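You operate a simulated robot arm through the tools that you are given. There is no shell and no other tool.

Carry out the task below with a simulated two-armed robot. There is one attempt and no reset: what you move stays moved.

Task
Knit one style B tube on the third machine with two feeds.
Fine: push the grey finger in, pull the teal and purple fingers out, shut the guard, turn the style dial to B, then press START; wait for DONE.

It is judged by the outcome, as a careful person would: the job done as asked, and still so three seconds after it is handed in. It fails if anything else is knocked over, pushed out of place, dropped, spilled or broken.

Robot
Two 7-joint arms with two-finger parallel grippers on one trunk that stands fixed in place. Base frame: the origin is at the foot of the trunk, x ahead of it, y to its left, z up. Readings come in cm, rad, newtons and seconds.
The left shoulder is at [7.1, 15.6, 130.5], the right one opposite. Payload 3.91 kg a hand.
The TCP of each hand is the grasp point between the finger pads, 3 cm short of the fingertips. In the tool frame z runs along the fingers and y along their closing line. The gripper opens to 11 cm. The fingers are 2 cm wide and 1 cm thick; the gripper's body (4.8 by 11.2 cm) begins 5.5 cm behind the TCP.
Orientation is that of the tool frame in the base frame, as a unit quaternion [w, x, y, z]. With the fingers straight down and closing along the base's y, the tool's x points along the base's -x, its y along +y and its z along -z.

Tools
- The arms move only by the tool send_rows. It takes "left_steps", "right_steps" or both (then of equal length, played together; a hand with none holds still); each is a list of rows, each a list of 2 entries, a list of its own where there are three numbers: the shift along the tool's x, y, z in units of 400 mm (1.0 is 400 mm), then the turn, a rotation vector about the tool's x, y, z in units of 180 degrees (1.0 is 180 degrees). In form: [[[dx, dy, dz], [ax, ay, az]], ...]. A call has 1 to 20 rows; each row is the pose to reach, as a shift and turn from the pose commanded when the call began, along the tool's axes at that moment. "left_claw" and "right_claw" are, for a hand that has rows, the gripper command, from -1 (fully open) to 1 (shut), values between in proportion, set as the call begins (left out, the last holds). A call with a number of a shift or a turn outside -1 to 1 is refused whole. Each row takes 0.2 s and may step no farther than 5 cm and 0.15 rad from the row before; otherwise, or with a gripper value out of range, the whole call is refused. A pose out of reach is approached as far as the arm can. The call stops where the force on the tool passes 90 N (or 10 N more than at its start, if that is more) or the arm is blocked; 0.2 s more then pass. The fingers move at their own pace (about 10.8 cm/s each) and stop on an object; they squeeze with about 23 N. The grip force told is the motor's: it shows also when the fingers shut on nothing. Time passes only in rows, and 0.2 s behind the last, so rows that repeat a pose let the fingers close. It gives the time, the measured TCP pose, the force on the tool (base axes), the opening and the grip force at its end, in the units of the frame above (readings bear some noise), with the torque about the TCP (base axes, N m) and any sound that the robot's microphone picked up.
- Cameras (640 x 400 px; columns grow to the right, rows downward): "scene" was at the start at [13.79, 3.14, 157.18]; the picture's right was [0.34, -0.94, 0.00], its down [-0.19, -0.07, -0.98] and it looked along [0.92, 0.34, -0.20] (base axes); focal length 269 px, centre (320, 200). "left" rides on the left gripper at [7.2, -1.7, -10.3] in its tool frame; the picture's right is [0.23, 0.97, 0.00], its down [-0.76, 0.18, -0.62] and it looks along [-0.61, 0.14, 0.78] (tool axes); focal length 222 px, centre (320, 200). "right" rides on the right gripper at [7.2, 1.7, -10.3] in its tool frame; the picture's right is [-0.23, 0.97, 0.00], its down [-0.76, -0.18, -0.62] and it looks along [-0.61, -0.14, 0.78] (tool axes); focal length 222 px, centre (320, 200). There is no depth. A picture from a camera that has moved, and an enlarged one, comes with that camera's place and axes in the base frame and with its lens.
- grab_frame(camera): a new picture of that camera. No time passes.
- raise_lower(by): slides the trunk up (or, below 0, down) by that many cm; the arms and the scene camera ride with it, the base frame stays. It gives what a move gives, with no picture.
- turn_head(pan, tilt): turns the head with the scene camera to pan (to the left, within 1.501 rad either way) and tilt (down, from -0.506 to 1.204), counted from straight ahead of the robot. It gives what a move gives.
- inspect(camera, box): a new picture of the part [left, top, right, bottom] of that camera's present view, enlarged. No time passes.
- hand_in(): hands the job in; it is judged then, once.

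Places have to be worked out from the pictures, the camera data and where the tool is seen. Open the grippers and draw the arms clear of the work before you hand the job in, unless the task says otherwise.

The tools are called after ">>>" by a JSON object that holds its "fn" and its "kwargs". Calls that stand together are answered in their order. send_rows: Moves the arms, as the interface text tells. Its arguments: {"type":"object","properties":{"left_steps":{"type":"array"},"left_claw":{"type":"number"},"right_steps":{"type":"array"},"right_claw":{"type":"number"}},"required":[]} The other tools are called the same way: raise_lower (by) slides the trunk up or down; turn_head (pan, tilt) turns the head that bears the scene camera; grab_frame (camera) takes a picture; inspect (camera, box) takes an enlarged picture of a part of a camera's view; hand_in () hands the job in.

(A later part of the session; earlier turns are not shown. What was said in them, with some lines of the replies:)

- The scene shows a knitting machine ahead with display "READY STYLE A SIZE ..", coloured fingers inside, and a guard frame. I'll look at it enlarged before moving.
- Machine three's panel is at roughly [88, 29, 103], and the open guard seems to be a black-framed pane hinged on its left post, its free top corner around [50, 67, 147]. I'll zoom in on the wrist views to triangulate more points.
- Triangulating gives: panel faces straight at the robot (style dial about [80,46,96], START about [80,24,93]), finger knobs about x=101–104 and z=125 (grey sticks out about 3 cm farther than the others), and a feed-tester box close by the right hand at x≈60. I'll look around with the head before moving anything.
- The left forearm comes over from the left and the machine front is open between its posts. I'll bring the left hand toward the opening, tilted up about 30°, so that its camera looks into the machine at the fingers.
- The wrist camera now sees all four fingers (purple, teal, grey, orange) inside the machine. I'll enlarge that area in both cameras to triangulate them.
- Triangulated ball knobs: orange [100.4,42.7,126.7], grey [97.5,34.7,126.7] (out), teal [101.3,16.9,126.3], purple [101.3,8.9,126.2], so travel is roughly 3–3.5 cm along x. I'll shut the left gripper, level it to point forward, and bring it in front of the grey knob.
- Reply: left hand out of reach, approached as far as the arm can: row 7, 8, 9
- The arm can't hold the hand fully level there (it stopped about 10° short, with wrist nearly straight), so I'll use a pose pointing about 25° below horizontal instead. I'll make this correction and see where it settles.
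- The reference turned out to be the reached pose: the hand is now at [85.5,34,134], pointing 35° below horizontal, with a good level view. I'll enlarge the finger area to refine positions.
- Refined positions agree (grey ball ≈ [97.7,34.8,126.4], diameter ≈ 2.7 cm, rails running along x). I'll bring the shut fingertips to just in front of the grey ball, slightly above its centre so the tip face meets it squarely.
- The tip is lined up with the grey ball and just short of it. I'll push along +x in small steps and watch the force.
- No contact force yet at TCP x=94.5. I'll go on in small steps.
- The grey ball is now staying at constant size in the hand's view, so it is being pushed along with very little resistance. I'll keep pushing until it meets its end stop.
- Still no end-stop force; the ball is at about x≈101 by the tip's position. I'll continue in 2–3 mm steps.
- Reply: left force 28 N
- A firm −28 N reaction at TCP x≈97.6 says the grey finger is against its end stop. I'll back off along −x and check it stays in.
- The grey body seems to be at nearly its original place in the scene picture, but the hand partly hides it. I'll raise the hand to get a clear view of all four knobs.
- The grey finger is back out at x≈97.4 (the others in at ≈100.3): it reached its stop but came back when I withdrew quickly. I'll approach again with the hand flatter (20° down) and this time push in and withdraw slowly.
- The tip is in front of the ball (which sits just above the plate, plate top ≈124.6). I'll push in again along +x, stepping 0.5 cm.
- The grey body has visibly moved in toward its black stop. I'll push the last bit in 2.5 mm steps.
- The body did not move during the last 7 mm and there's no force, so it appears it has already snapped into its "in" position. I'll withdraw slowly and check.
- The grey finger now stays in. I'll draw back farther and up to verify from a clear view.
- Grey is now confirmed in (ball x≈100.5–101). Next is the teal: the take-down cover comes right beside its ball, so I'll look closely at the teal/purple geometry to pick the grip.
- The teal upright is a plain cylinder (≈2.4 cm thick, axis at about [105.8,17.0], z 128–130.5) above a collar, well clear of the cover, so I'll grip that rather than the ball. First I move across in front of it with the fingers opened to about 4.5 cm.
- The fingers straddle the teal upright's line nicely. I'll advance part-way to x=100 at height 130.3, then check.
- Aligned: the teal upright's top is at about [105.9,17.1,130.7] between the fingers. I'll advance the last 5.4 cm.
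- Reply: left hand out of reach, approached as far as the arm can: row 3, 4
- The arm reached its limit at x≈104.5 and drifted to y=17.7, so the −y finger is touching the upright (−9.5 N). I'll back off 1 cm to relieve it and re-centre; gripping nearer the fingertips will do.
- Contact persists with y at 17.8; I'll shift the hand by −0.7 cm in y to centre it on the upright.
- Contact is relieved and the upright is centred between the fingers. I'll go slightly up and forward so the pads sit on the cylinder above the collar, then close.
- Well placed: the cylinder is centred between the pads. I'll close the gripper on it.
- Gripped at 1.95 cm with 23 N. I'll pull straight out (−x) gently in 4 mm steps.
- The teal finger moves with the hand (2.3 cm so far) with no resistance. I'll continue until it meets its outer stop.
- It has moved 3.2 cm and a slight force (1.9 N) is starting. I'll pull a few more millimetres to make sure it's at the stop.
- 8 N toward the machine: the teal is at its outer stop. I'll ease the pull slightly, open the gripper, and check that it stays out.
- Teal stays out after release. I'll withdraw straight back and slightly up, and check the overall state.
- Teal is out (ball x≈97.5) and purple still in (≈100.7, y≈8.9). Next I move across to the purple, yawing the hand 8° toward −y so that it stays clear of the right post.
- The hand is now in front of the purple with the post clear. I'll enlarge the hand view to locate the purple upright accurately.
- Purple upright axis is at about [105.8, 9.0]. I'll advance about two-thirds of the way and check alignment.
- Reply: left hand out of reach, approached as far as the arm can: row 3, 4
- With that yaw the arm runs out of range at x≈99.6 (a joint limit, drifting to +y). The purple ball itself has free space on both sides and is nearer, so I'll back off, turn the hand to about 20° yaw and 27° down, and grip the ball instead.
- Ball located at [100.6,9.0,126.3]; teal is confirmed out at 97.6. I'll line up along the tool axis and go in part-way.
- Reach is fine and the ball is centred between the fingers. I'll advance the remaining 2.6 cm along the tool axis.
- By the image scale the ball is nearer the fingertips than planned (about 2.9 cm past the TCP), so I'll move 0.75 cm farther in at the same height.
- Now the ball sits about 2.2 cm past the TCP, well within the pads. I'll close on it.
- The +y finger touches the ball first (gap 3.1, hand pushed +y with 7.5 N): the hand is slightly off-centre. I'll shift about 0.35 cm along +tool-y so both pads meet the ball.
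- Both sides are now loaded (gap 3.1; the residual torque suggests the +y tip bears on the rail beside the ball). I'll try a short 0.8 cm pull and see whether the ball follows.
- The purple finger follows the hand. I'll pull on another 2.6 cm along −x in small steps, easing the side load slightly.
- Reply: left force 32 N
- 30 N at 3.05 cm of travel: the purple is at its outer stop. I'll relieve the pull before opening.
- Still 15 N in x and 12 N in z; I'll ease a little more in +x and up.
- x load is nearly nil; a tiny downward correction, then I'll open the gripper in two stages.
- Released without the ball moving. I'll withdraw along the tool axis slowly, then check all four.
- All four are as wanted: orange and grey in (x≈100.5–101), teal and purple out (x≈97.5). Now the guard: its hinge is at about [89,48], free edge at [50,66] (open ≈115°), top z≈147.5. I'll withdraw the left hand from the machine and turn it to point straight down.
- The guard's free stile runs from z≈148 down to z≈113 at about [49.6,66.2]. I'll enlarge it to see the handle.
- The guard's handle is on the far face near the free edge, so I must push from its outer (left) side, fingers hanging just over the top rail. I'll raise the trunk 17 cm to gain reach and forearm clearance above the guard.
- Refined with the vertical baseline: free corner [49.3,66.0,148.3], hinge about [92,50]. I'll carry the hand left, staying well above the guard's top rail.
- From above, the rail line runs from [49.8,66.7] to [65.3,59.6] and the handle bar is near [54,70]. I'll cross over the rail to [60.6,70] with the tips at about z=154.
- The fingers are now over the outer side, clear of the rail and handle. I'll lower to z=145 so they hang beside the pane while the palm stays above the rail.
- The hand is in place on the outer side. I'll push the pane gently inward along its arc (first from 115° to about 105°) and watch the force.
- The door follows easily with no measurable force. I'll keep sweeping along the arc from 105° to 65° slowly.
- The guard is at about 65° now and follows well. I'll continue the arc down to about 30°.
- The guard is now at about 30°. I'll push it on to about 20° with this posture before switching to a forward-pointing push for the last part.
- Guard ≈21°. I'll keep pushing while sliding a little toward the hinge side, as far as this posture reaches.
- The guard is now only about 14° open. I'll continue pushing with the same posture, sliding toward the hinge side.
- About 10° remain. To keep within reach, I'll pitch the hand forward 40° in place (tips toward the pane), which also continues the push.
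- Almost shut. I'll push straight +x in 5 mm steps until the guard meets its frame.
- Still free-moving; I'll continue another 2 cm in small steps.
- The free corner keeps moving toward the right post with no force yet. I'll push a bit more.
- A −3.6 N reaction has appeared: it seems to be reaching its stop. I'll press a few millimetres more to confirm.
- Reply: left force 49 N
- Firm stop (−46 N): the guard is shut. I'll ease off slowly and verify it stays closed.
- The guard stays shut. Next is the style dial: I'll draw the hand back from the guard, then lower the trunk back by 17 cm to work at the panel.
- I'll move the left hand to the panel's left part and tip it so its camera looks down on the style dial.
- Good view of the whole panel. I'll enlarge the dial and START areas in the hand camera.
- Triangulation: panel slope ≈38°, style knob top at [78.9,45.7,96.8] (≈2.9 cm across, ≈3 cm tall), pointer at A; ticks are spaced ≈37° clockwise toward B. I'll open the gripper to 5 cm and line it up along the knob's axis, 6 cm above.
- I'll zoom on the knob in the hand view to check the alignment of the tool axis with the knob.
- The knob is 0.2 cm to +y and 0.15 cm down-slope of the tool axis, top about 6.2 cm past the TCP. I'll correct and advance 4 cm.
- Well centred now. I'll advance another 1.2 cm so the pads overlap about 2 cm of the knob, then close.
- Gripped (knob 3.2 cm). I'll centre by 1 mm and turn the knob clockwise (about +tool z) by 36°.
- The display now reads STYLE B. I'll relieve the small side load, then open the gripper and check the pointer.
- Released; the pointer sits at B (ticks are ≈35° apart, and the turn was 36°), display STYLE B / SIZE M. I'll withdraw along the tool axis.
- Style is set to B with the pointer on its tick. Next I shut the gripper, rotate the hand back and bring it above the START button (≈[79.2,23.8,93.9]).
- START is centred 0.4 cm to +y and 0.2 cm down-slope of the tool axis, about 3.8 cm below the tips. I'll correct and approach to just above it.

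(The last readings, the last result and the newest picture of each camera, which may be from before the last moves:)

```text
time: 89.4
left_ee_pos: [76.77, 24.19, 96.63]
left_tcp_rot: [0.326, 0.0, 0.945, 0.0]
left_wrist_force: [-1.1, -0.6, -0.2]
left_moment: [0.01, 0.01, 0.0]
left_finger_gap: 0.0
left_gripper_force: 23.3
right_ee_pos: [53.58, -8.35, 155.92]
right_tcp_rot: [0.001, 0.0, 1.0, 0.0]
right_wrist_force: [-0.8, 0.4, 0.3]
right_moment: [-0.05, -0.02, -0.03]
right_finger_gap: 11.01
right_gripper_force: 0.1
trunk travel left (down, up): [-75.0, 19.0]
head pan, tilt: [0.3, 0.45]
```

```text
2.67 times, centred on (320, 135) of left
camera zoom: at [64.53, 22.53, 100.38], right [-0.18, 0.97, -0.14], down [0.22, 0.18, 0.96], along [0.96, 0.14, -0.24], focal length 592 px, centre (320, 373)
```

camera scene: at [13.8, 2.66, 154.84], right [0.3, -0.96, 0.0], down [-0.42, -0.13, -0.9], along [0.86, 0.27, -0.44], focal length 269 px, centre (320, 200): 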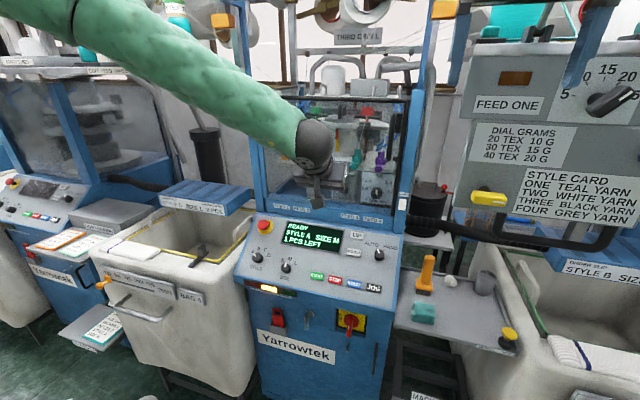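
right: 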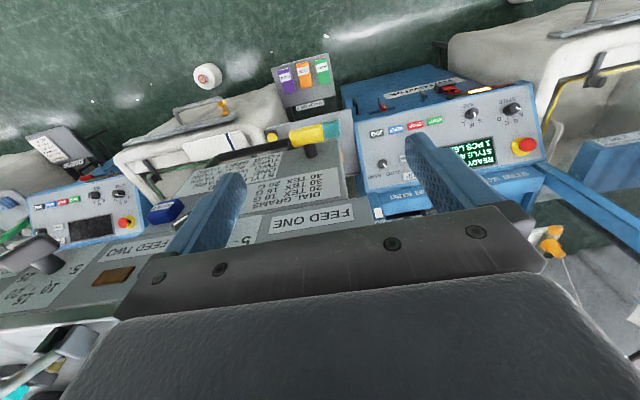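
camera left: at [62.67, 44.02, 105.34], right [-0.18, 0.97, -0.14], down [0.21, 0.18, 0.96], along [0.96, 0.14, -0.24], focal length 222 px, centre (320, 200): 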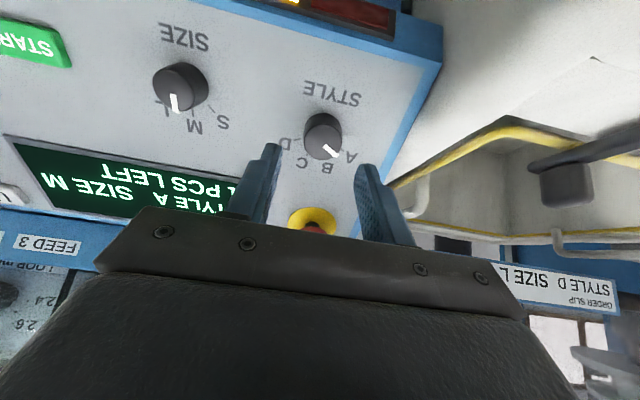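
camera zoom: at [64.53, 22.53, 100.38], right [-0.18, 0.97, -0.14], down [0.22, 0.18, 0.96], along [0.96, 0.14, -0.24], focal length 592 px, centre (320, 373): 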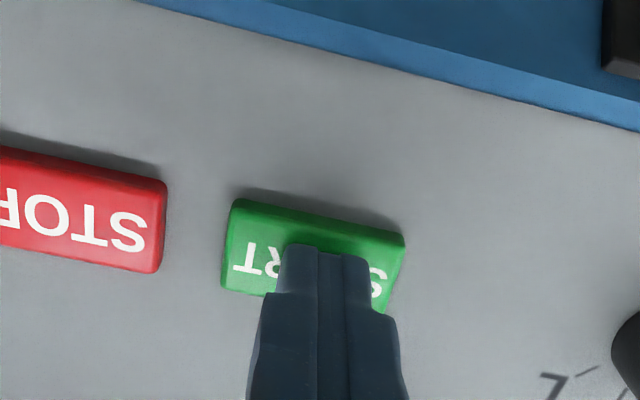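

The fingertips are right over START. I'll press in 2 mm steps watching force and sound.

>>> {"fn": "send_rows", "kwargs": {"left_steps": [[[0, 0, 0.006], [0, 0, 0]], [[0, 0, 0.012], [0, 0, 0]], [[0, 0, 0.017], [0, 0, 0]]]}}

>>> {"fn": "grab_frame", "kwargs": {"camera": "scene"}}

```text
time: 90.2
left_ee_pos: [76.98, 24.31, 96.27]
left_tcp_rot: [0.326, 0.0, 0.945, 0.0]
left_wrist_force: [-1.0, -0.7, 1.5]
left_moment: [-0.01, -0.02, -0.03]
left_finger_gap: 0.0
left_gripper_force: 22.8
right_ee_pos: [53.65, -8.25, 155.86]
right_tcp_rot: [0.0, 0.0, 1.0, 0.0]
right_wrist_force: [-0.6, -0.4, 0.1]
right_moment: [-0.03, -0.01, 0.0]
right_finger_gap: 10.96
right_gripper_force: 0.1
trunk travel left (down, up): [-75.0, 19.0]
head pan, tilt: [0.3, 0.45]
heard: click
```

```text
taken
camera scene: at [13.82, 2.64, 154.83], right [0.3, -0.96, 0.0], down [-0.42, -0.13, -0.9], along [0.86, 0.27, -0.44], focal length 269 px, centre (320, 200)
```

scene: 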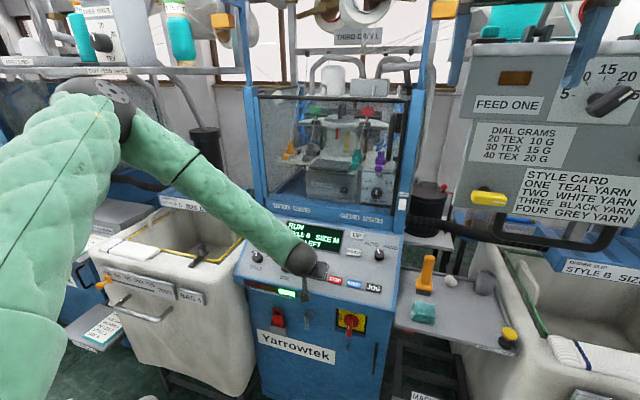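

A click was heard, the display shows RUN and the green lamp is lit. I'll withdraw the hand straight off the panel and wait for DONE.

>>> {"fn": "send_rows", "kwargs": {"left_steps": [[[0, 0, -0.04], [0, 0, 0]], [[0, 0, -0.12], [0, 0, 0]], [[0, 0, -0.22], [0, 0, 0]], [[0.0, 0.05, -0.34], [0, 0, 0]], [[0.0, 0.12, -0.44], [0, 0, 0]], [[0.0, 0.2, -0.52], [0, 0, 0]]]}}

>>> {"fn": "inspect", "kwargs": {"camera": "scene", "box": [220, 80, 440, 300]}}

```text
refused: row 4 steps farther than a row can; nothing moved
```

```text
1.82 times, centred on (330, 190) of scene
camera zoom: at [13.82, 2.64, 154.83], right [0.3, -0.96, 0.0], down [-0.42, -0.13, -0.9], along [0.86, 0.27, -0.44], focal length 488 px, centre (302, 218)
```

zoom: 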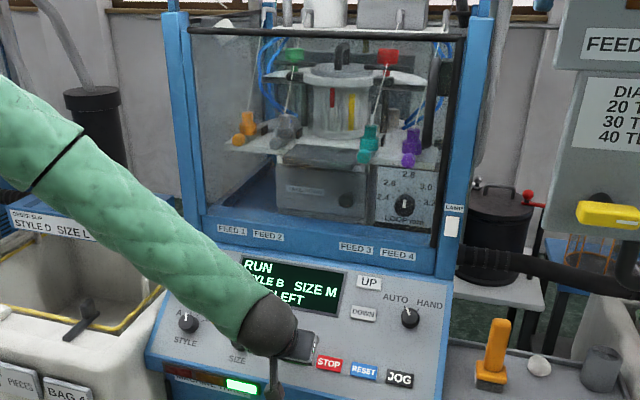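

That step was too long for a row; I'll repeat the withdrawal with shorter rows.

>>> {"fn": "send_rows", "kwargs": {"left_steps": [[[0, 0, -0.03], [0, 0, 0]], [[0, 0, -0.1], [0, 0, 0]], [[0, 0, -0.2], [0, 0, 0]], [[0, 0.03, -0.3], [0, 0, 0]], [[0, 0.08, -0.38], [0, 0, 0]], [[0, 0.15, -0.46], [0, 0, 0]], [[0, 0.22, -0.52], [0, 0, 0]]]}}

>>> {"fn": "inspect", "kwargs": {"camera": "scene", "box": [220, 80, 440, 300]}}

```text
time: 91.8
left_ee_pos: [64.2, 32.96, 112.83]
left_tcp_rot: [0.327, 0.0, 0.945, -0.001]
left_wrist_force: [-0.4, 0.0, 0.6]
left_moment: [0.0, 0.01, -0.05]
left_finger_gap: 0.01
left_gripper_force: 23.2
right_ee_pos: [53.3, -8.2, 155.92]
right_tcp_rot: [0.001, 0.001, 1.0, -0.001]
right_wrist_force: [0.1, 0.3, 1.2]
right_moment: [-0.04, -0.04, 0.0]
right_finger_gap: 10.99
right_gripper_force: 0.2
trunk travel left (down, up): [-75.0, 19.0]
head pan, tilt: [0.3, 0.45]
```

```text
1.82 times, centred on (330, 190) of scene
camera zoom: at [13.62, 2.78, 154.84], right [0.29, -0.96, 0.0], down [-0.41, -0.13, -0.9], along [0.86, 0.26, -0.43], focal length 488 px, centre (302, 218)
```

zoom: 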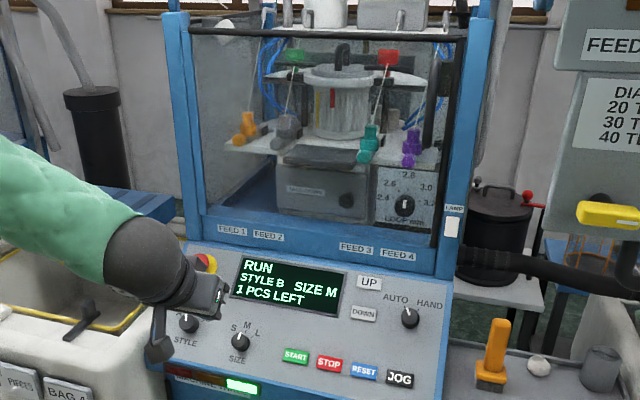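

Running: RUN, STYLE B, SIZE M, 1 PCS LEFT, guard shut. I'll draw the left hand farther back and open it, letting time pass.

>>> {"fn": "send_rows", "kwargs": {"left_steps": [[[-0.006, 0.025, -0.1], [0, 0, 0]], [[-0.011, 0.05, -0.2], [0, 0, 0]], [[-0.017, 0.075, -0.305], [0, 0, 0]], [[-0.023, 0.1, -0.405], [0, 0, 0]], [[-0.028, 0.125, -0.51], [0, 0, 0]], [[-0.034, 0.15, -0.61], [0, 0, 0]], [[-0.034, 0.15, -0.61], [0, 0, 0]], [[-0.034, 0.15, -0.61], [0, 0, 0]], [[-0.034, 0.15, -0.61], [0, 0, 0]], [[-0.034, 0.15, -0.61], [0, 0, 0]]], "left_claw": -1}}

>>> {"fn": "grab_frame", "kwargs": {"camera": "scene"}}

```text
time: 94.0
left_ee_pos: [50.95, 39.43, 133.05]
left_tcp_rot: [0.325, 0.0, 0.946, 0.0]
left_wrist_force: [-0.1, -0.3, 0.9]
left_moment: [0.03, -0.01, -0.04]
left_finger_gap: 11.01
left_gripper_force: 0.0
left hand out of reach, approached as far as the arm can: row 5, 6, 7, 8, 9, 10
right_ee_pos: [53.71, -8.24, 155.86]
right_tcp_rot: [-0.001, 0.0, 1.0, 0.0]
right_wrist_force: [0.3, 0.4, -0.6]
right_moment: [0.0, 0.04, -0.01]
right_finger_gap: 11.0
right_gripper_force: 0.0
trunk travel left (down, up): [-75.0, 19.0]
head pan, tilt: [0.3, 0.45]
```

```text
taken
camera scene: at [13.9, 2.71, 154.82], right [0.3, -0.96, 0.0], down [-0.42, -0.13, -0.9], along [0.86, 0.27, -0.44], focal length 269 px, centre (320, 200)
```

scene: 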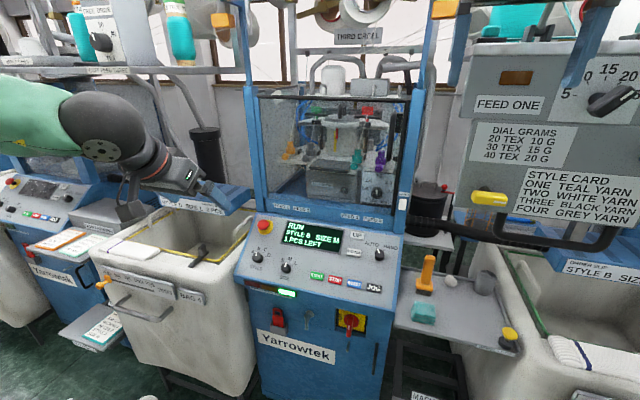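

The hand is well clear and the machine is still in RUN. I'll hold still to let time pass.

>>> {"fn": "send_rows", "kwargs": {"left_steps": [[[0, 0, 0], [0, 0, 0]], [[0, 0, 0], [0, 0, 0]], [[0, 0, 0], [0, 0, 0]], [[0, 0, 0], [0, 0, 0]], [[0, 0, 0], [0, 0, 0]], [[0, 0, 0], [0, 0, 0]], [[0, 0, 0], [0, 0, 0]], [[0, 0, 0], [0, 0, 0]], [[0, 0, 0], [0, 0, 0]], [[0, 0, 0], [0, 0, 0]], [[0, 0, 0], [0, 0, 0]], [[0, 0, 0], [0, 0, 0]], [[0, 0, 0], [0, 0, 0]], [[0, 0, 0], [0, 0, 0]], [[0, 0, 0], [0, 0, 0]], [[0, 0, 0], [0, 0, 0]], [[0, 0, 0], [0, 0, 0]], [[0, 0, 0], [0, 0, 0]], [[0, 0, 0], [0, 0, 0]], [[0, 0, 0], [0, 0, 0]]]}}

>>> {"fn": "inspect", "kwargs": {"camera": "scene", "box": [220, 80, 440, 300]}}

```text
time: 98.2
left_ee_pos: [50.76, 39.31, 133.13]
left_tcp_rot: [0.325, -0.001, 0.946, 0.0]
left_wrist_force: [1.0, -0.2, 0.0]
left_moment: [0.01, -0.02, 0.0]
left_finger_gap: 11.0
left_gripper_force: 0.2
right_ee_pos: [53.52, -8.34, 155.86]
right_tcp_rot: [0.0, 0.0, 1.0, 0.001]
right_wrist_force: [0.8, 0.0, 0.4]
right_moment: [-0.01, 0.01, -0.01]
right_finger_gap: 10.99
right_gripper_force: 0.0
trunk travel left (down, up): [-75.0, 19.0]
head pan, tilt: [0.3, 0.45]
```

```text
1.82 times, centred on (330, 190) of scene
camera zoom: at [13.81, 2.67, 154.83], right [0.3, -0.96, 0.0], down [-0.42, -0.13, -0.9], along [0.86, 0.27, -0.44], focal length 488 px, centre (302, 218)
```

zoom: 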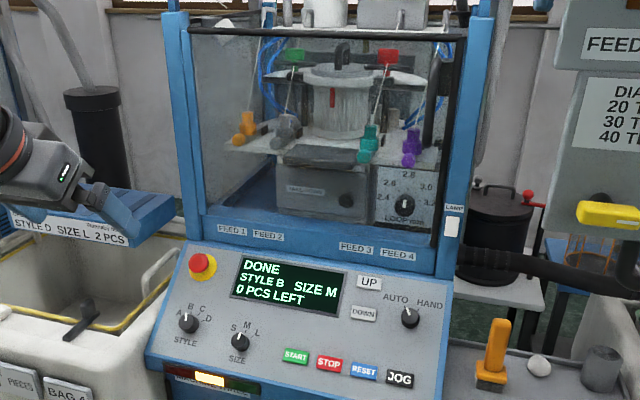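

The display reads DONE, STYLE B, SIZE M, 0 PCS LEFT. One last close look at fingers, guard and dial before handing in.

>>> {"fn": "inspect", "kwargs": {"camera": "scene", "box": [250, 90, 410, 200]}}

>>> {"fn": "inspect", "kwargs": {"camera": "scene", "box": [230, 200, 410, 312]}}

```text
3.64 times, centred on (330, 145) of scene
camera zoom: at [13.81, 2.67, 154.83], right [0.3, -0.96, 0.0], down [-0.42, -0.13, -0.9], along [0.86, 0.27, -0.44], focal length 977 px, centre (284, 400)
```

zoom: 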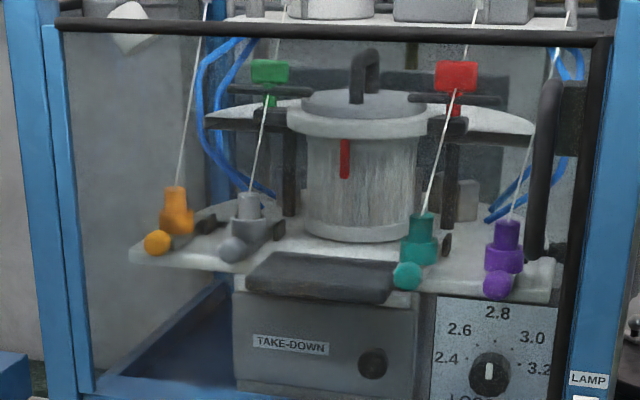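

```text
3.56 times, centred on (320, 256) of scene
camera zoom: at [13.81, 2.67, 154.83], right [0.3, -0.96, 0.0], down [-0.42, -0.13, -0.9], along [0.86, 0.27, -0.44], focal length 955 px, centre (320, 1)
```

zoom: 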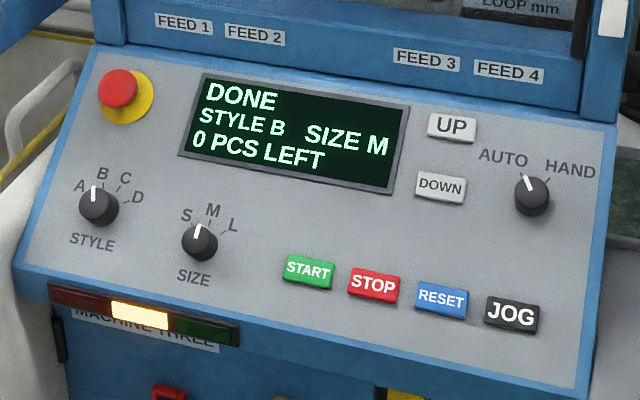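

Everything is as asked: orange and grey in, teal and purple out, guard shut, style dial on B, DONE with 0 pieces left. The grippers are open and the arms are clear, so I'm handing in the job.

>>> {"fn": "hand_in", "kwargs": {}}

```text
The job is handed in.
```

The third machine knitted one style B tube on two feeds. Its display reads DONE, STYLE B, SIZE M, 0 PCS LEFT, and I have handed the job in.

- **Fingers:** grey is pushed in, and teal and purple are pulled out. Orange was already in and I left it there. The grey finger came back out after my first push, so I pushed it in a second time and it stayed.
- **Guard:** shut against its stop, and it stayed shut through the run.
- **Style dial:** turned from A to B. The size dial and the AUTO/HAND switch were not changed.
- **START:** pressed once. The button clicked and the machine ran through to DONE.

While I was working the teal finger, the left hand pressed lightly against its upright (about 13 N) before I re-centred. I saw nothing moved or damaged by it. Both grippers are open and the arms are clear of the machine.
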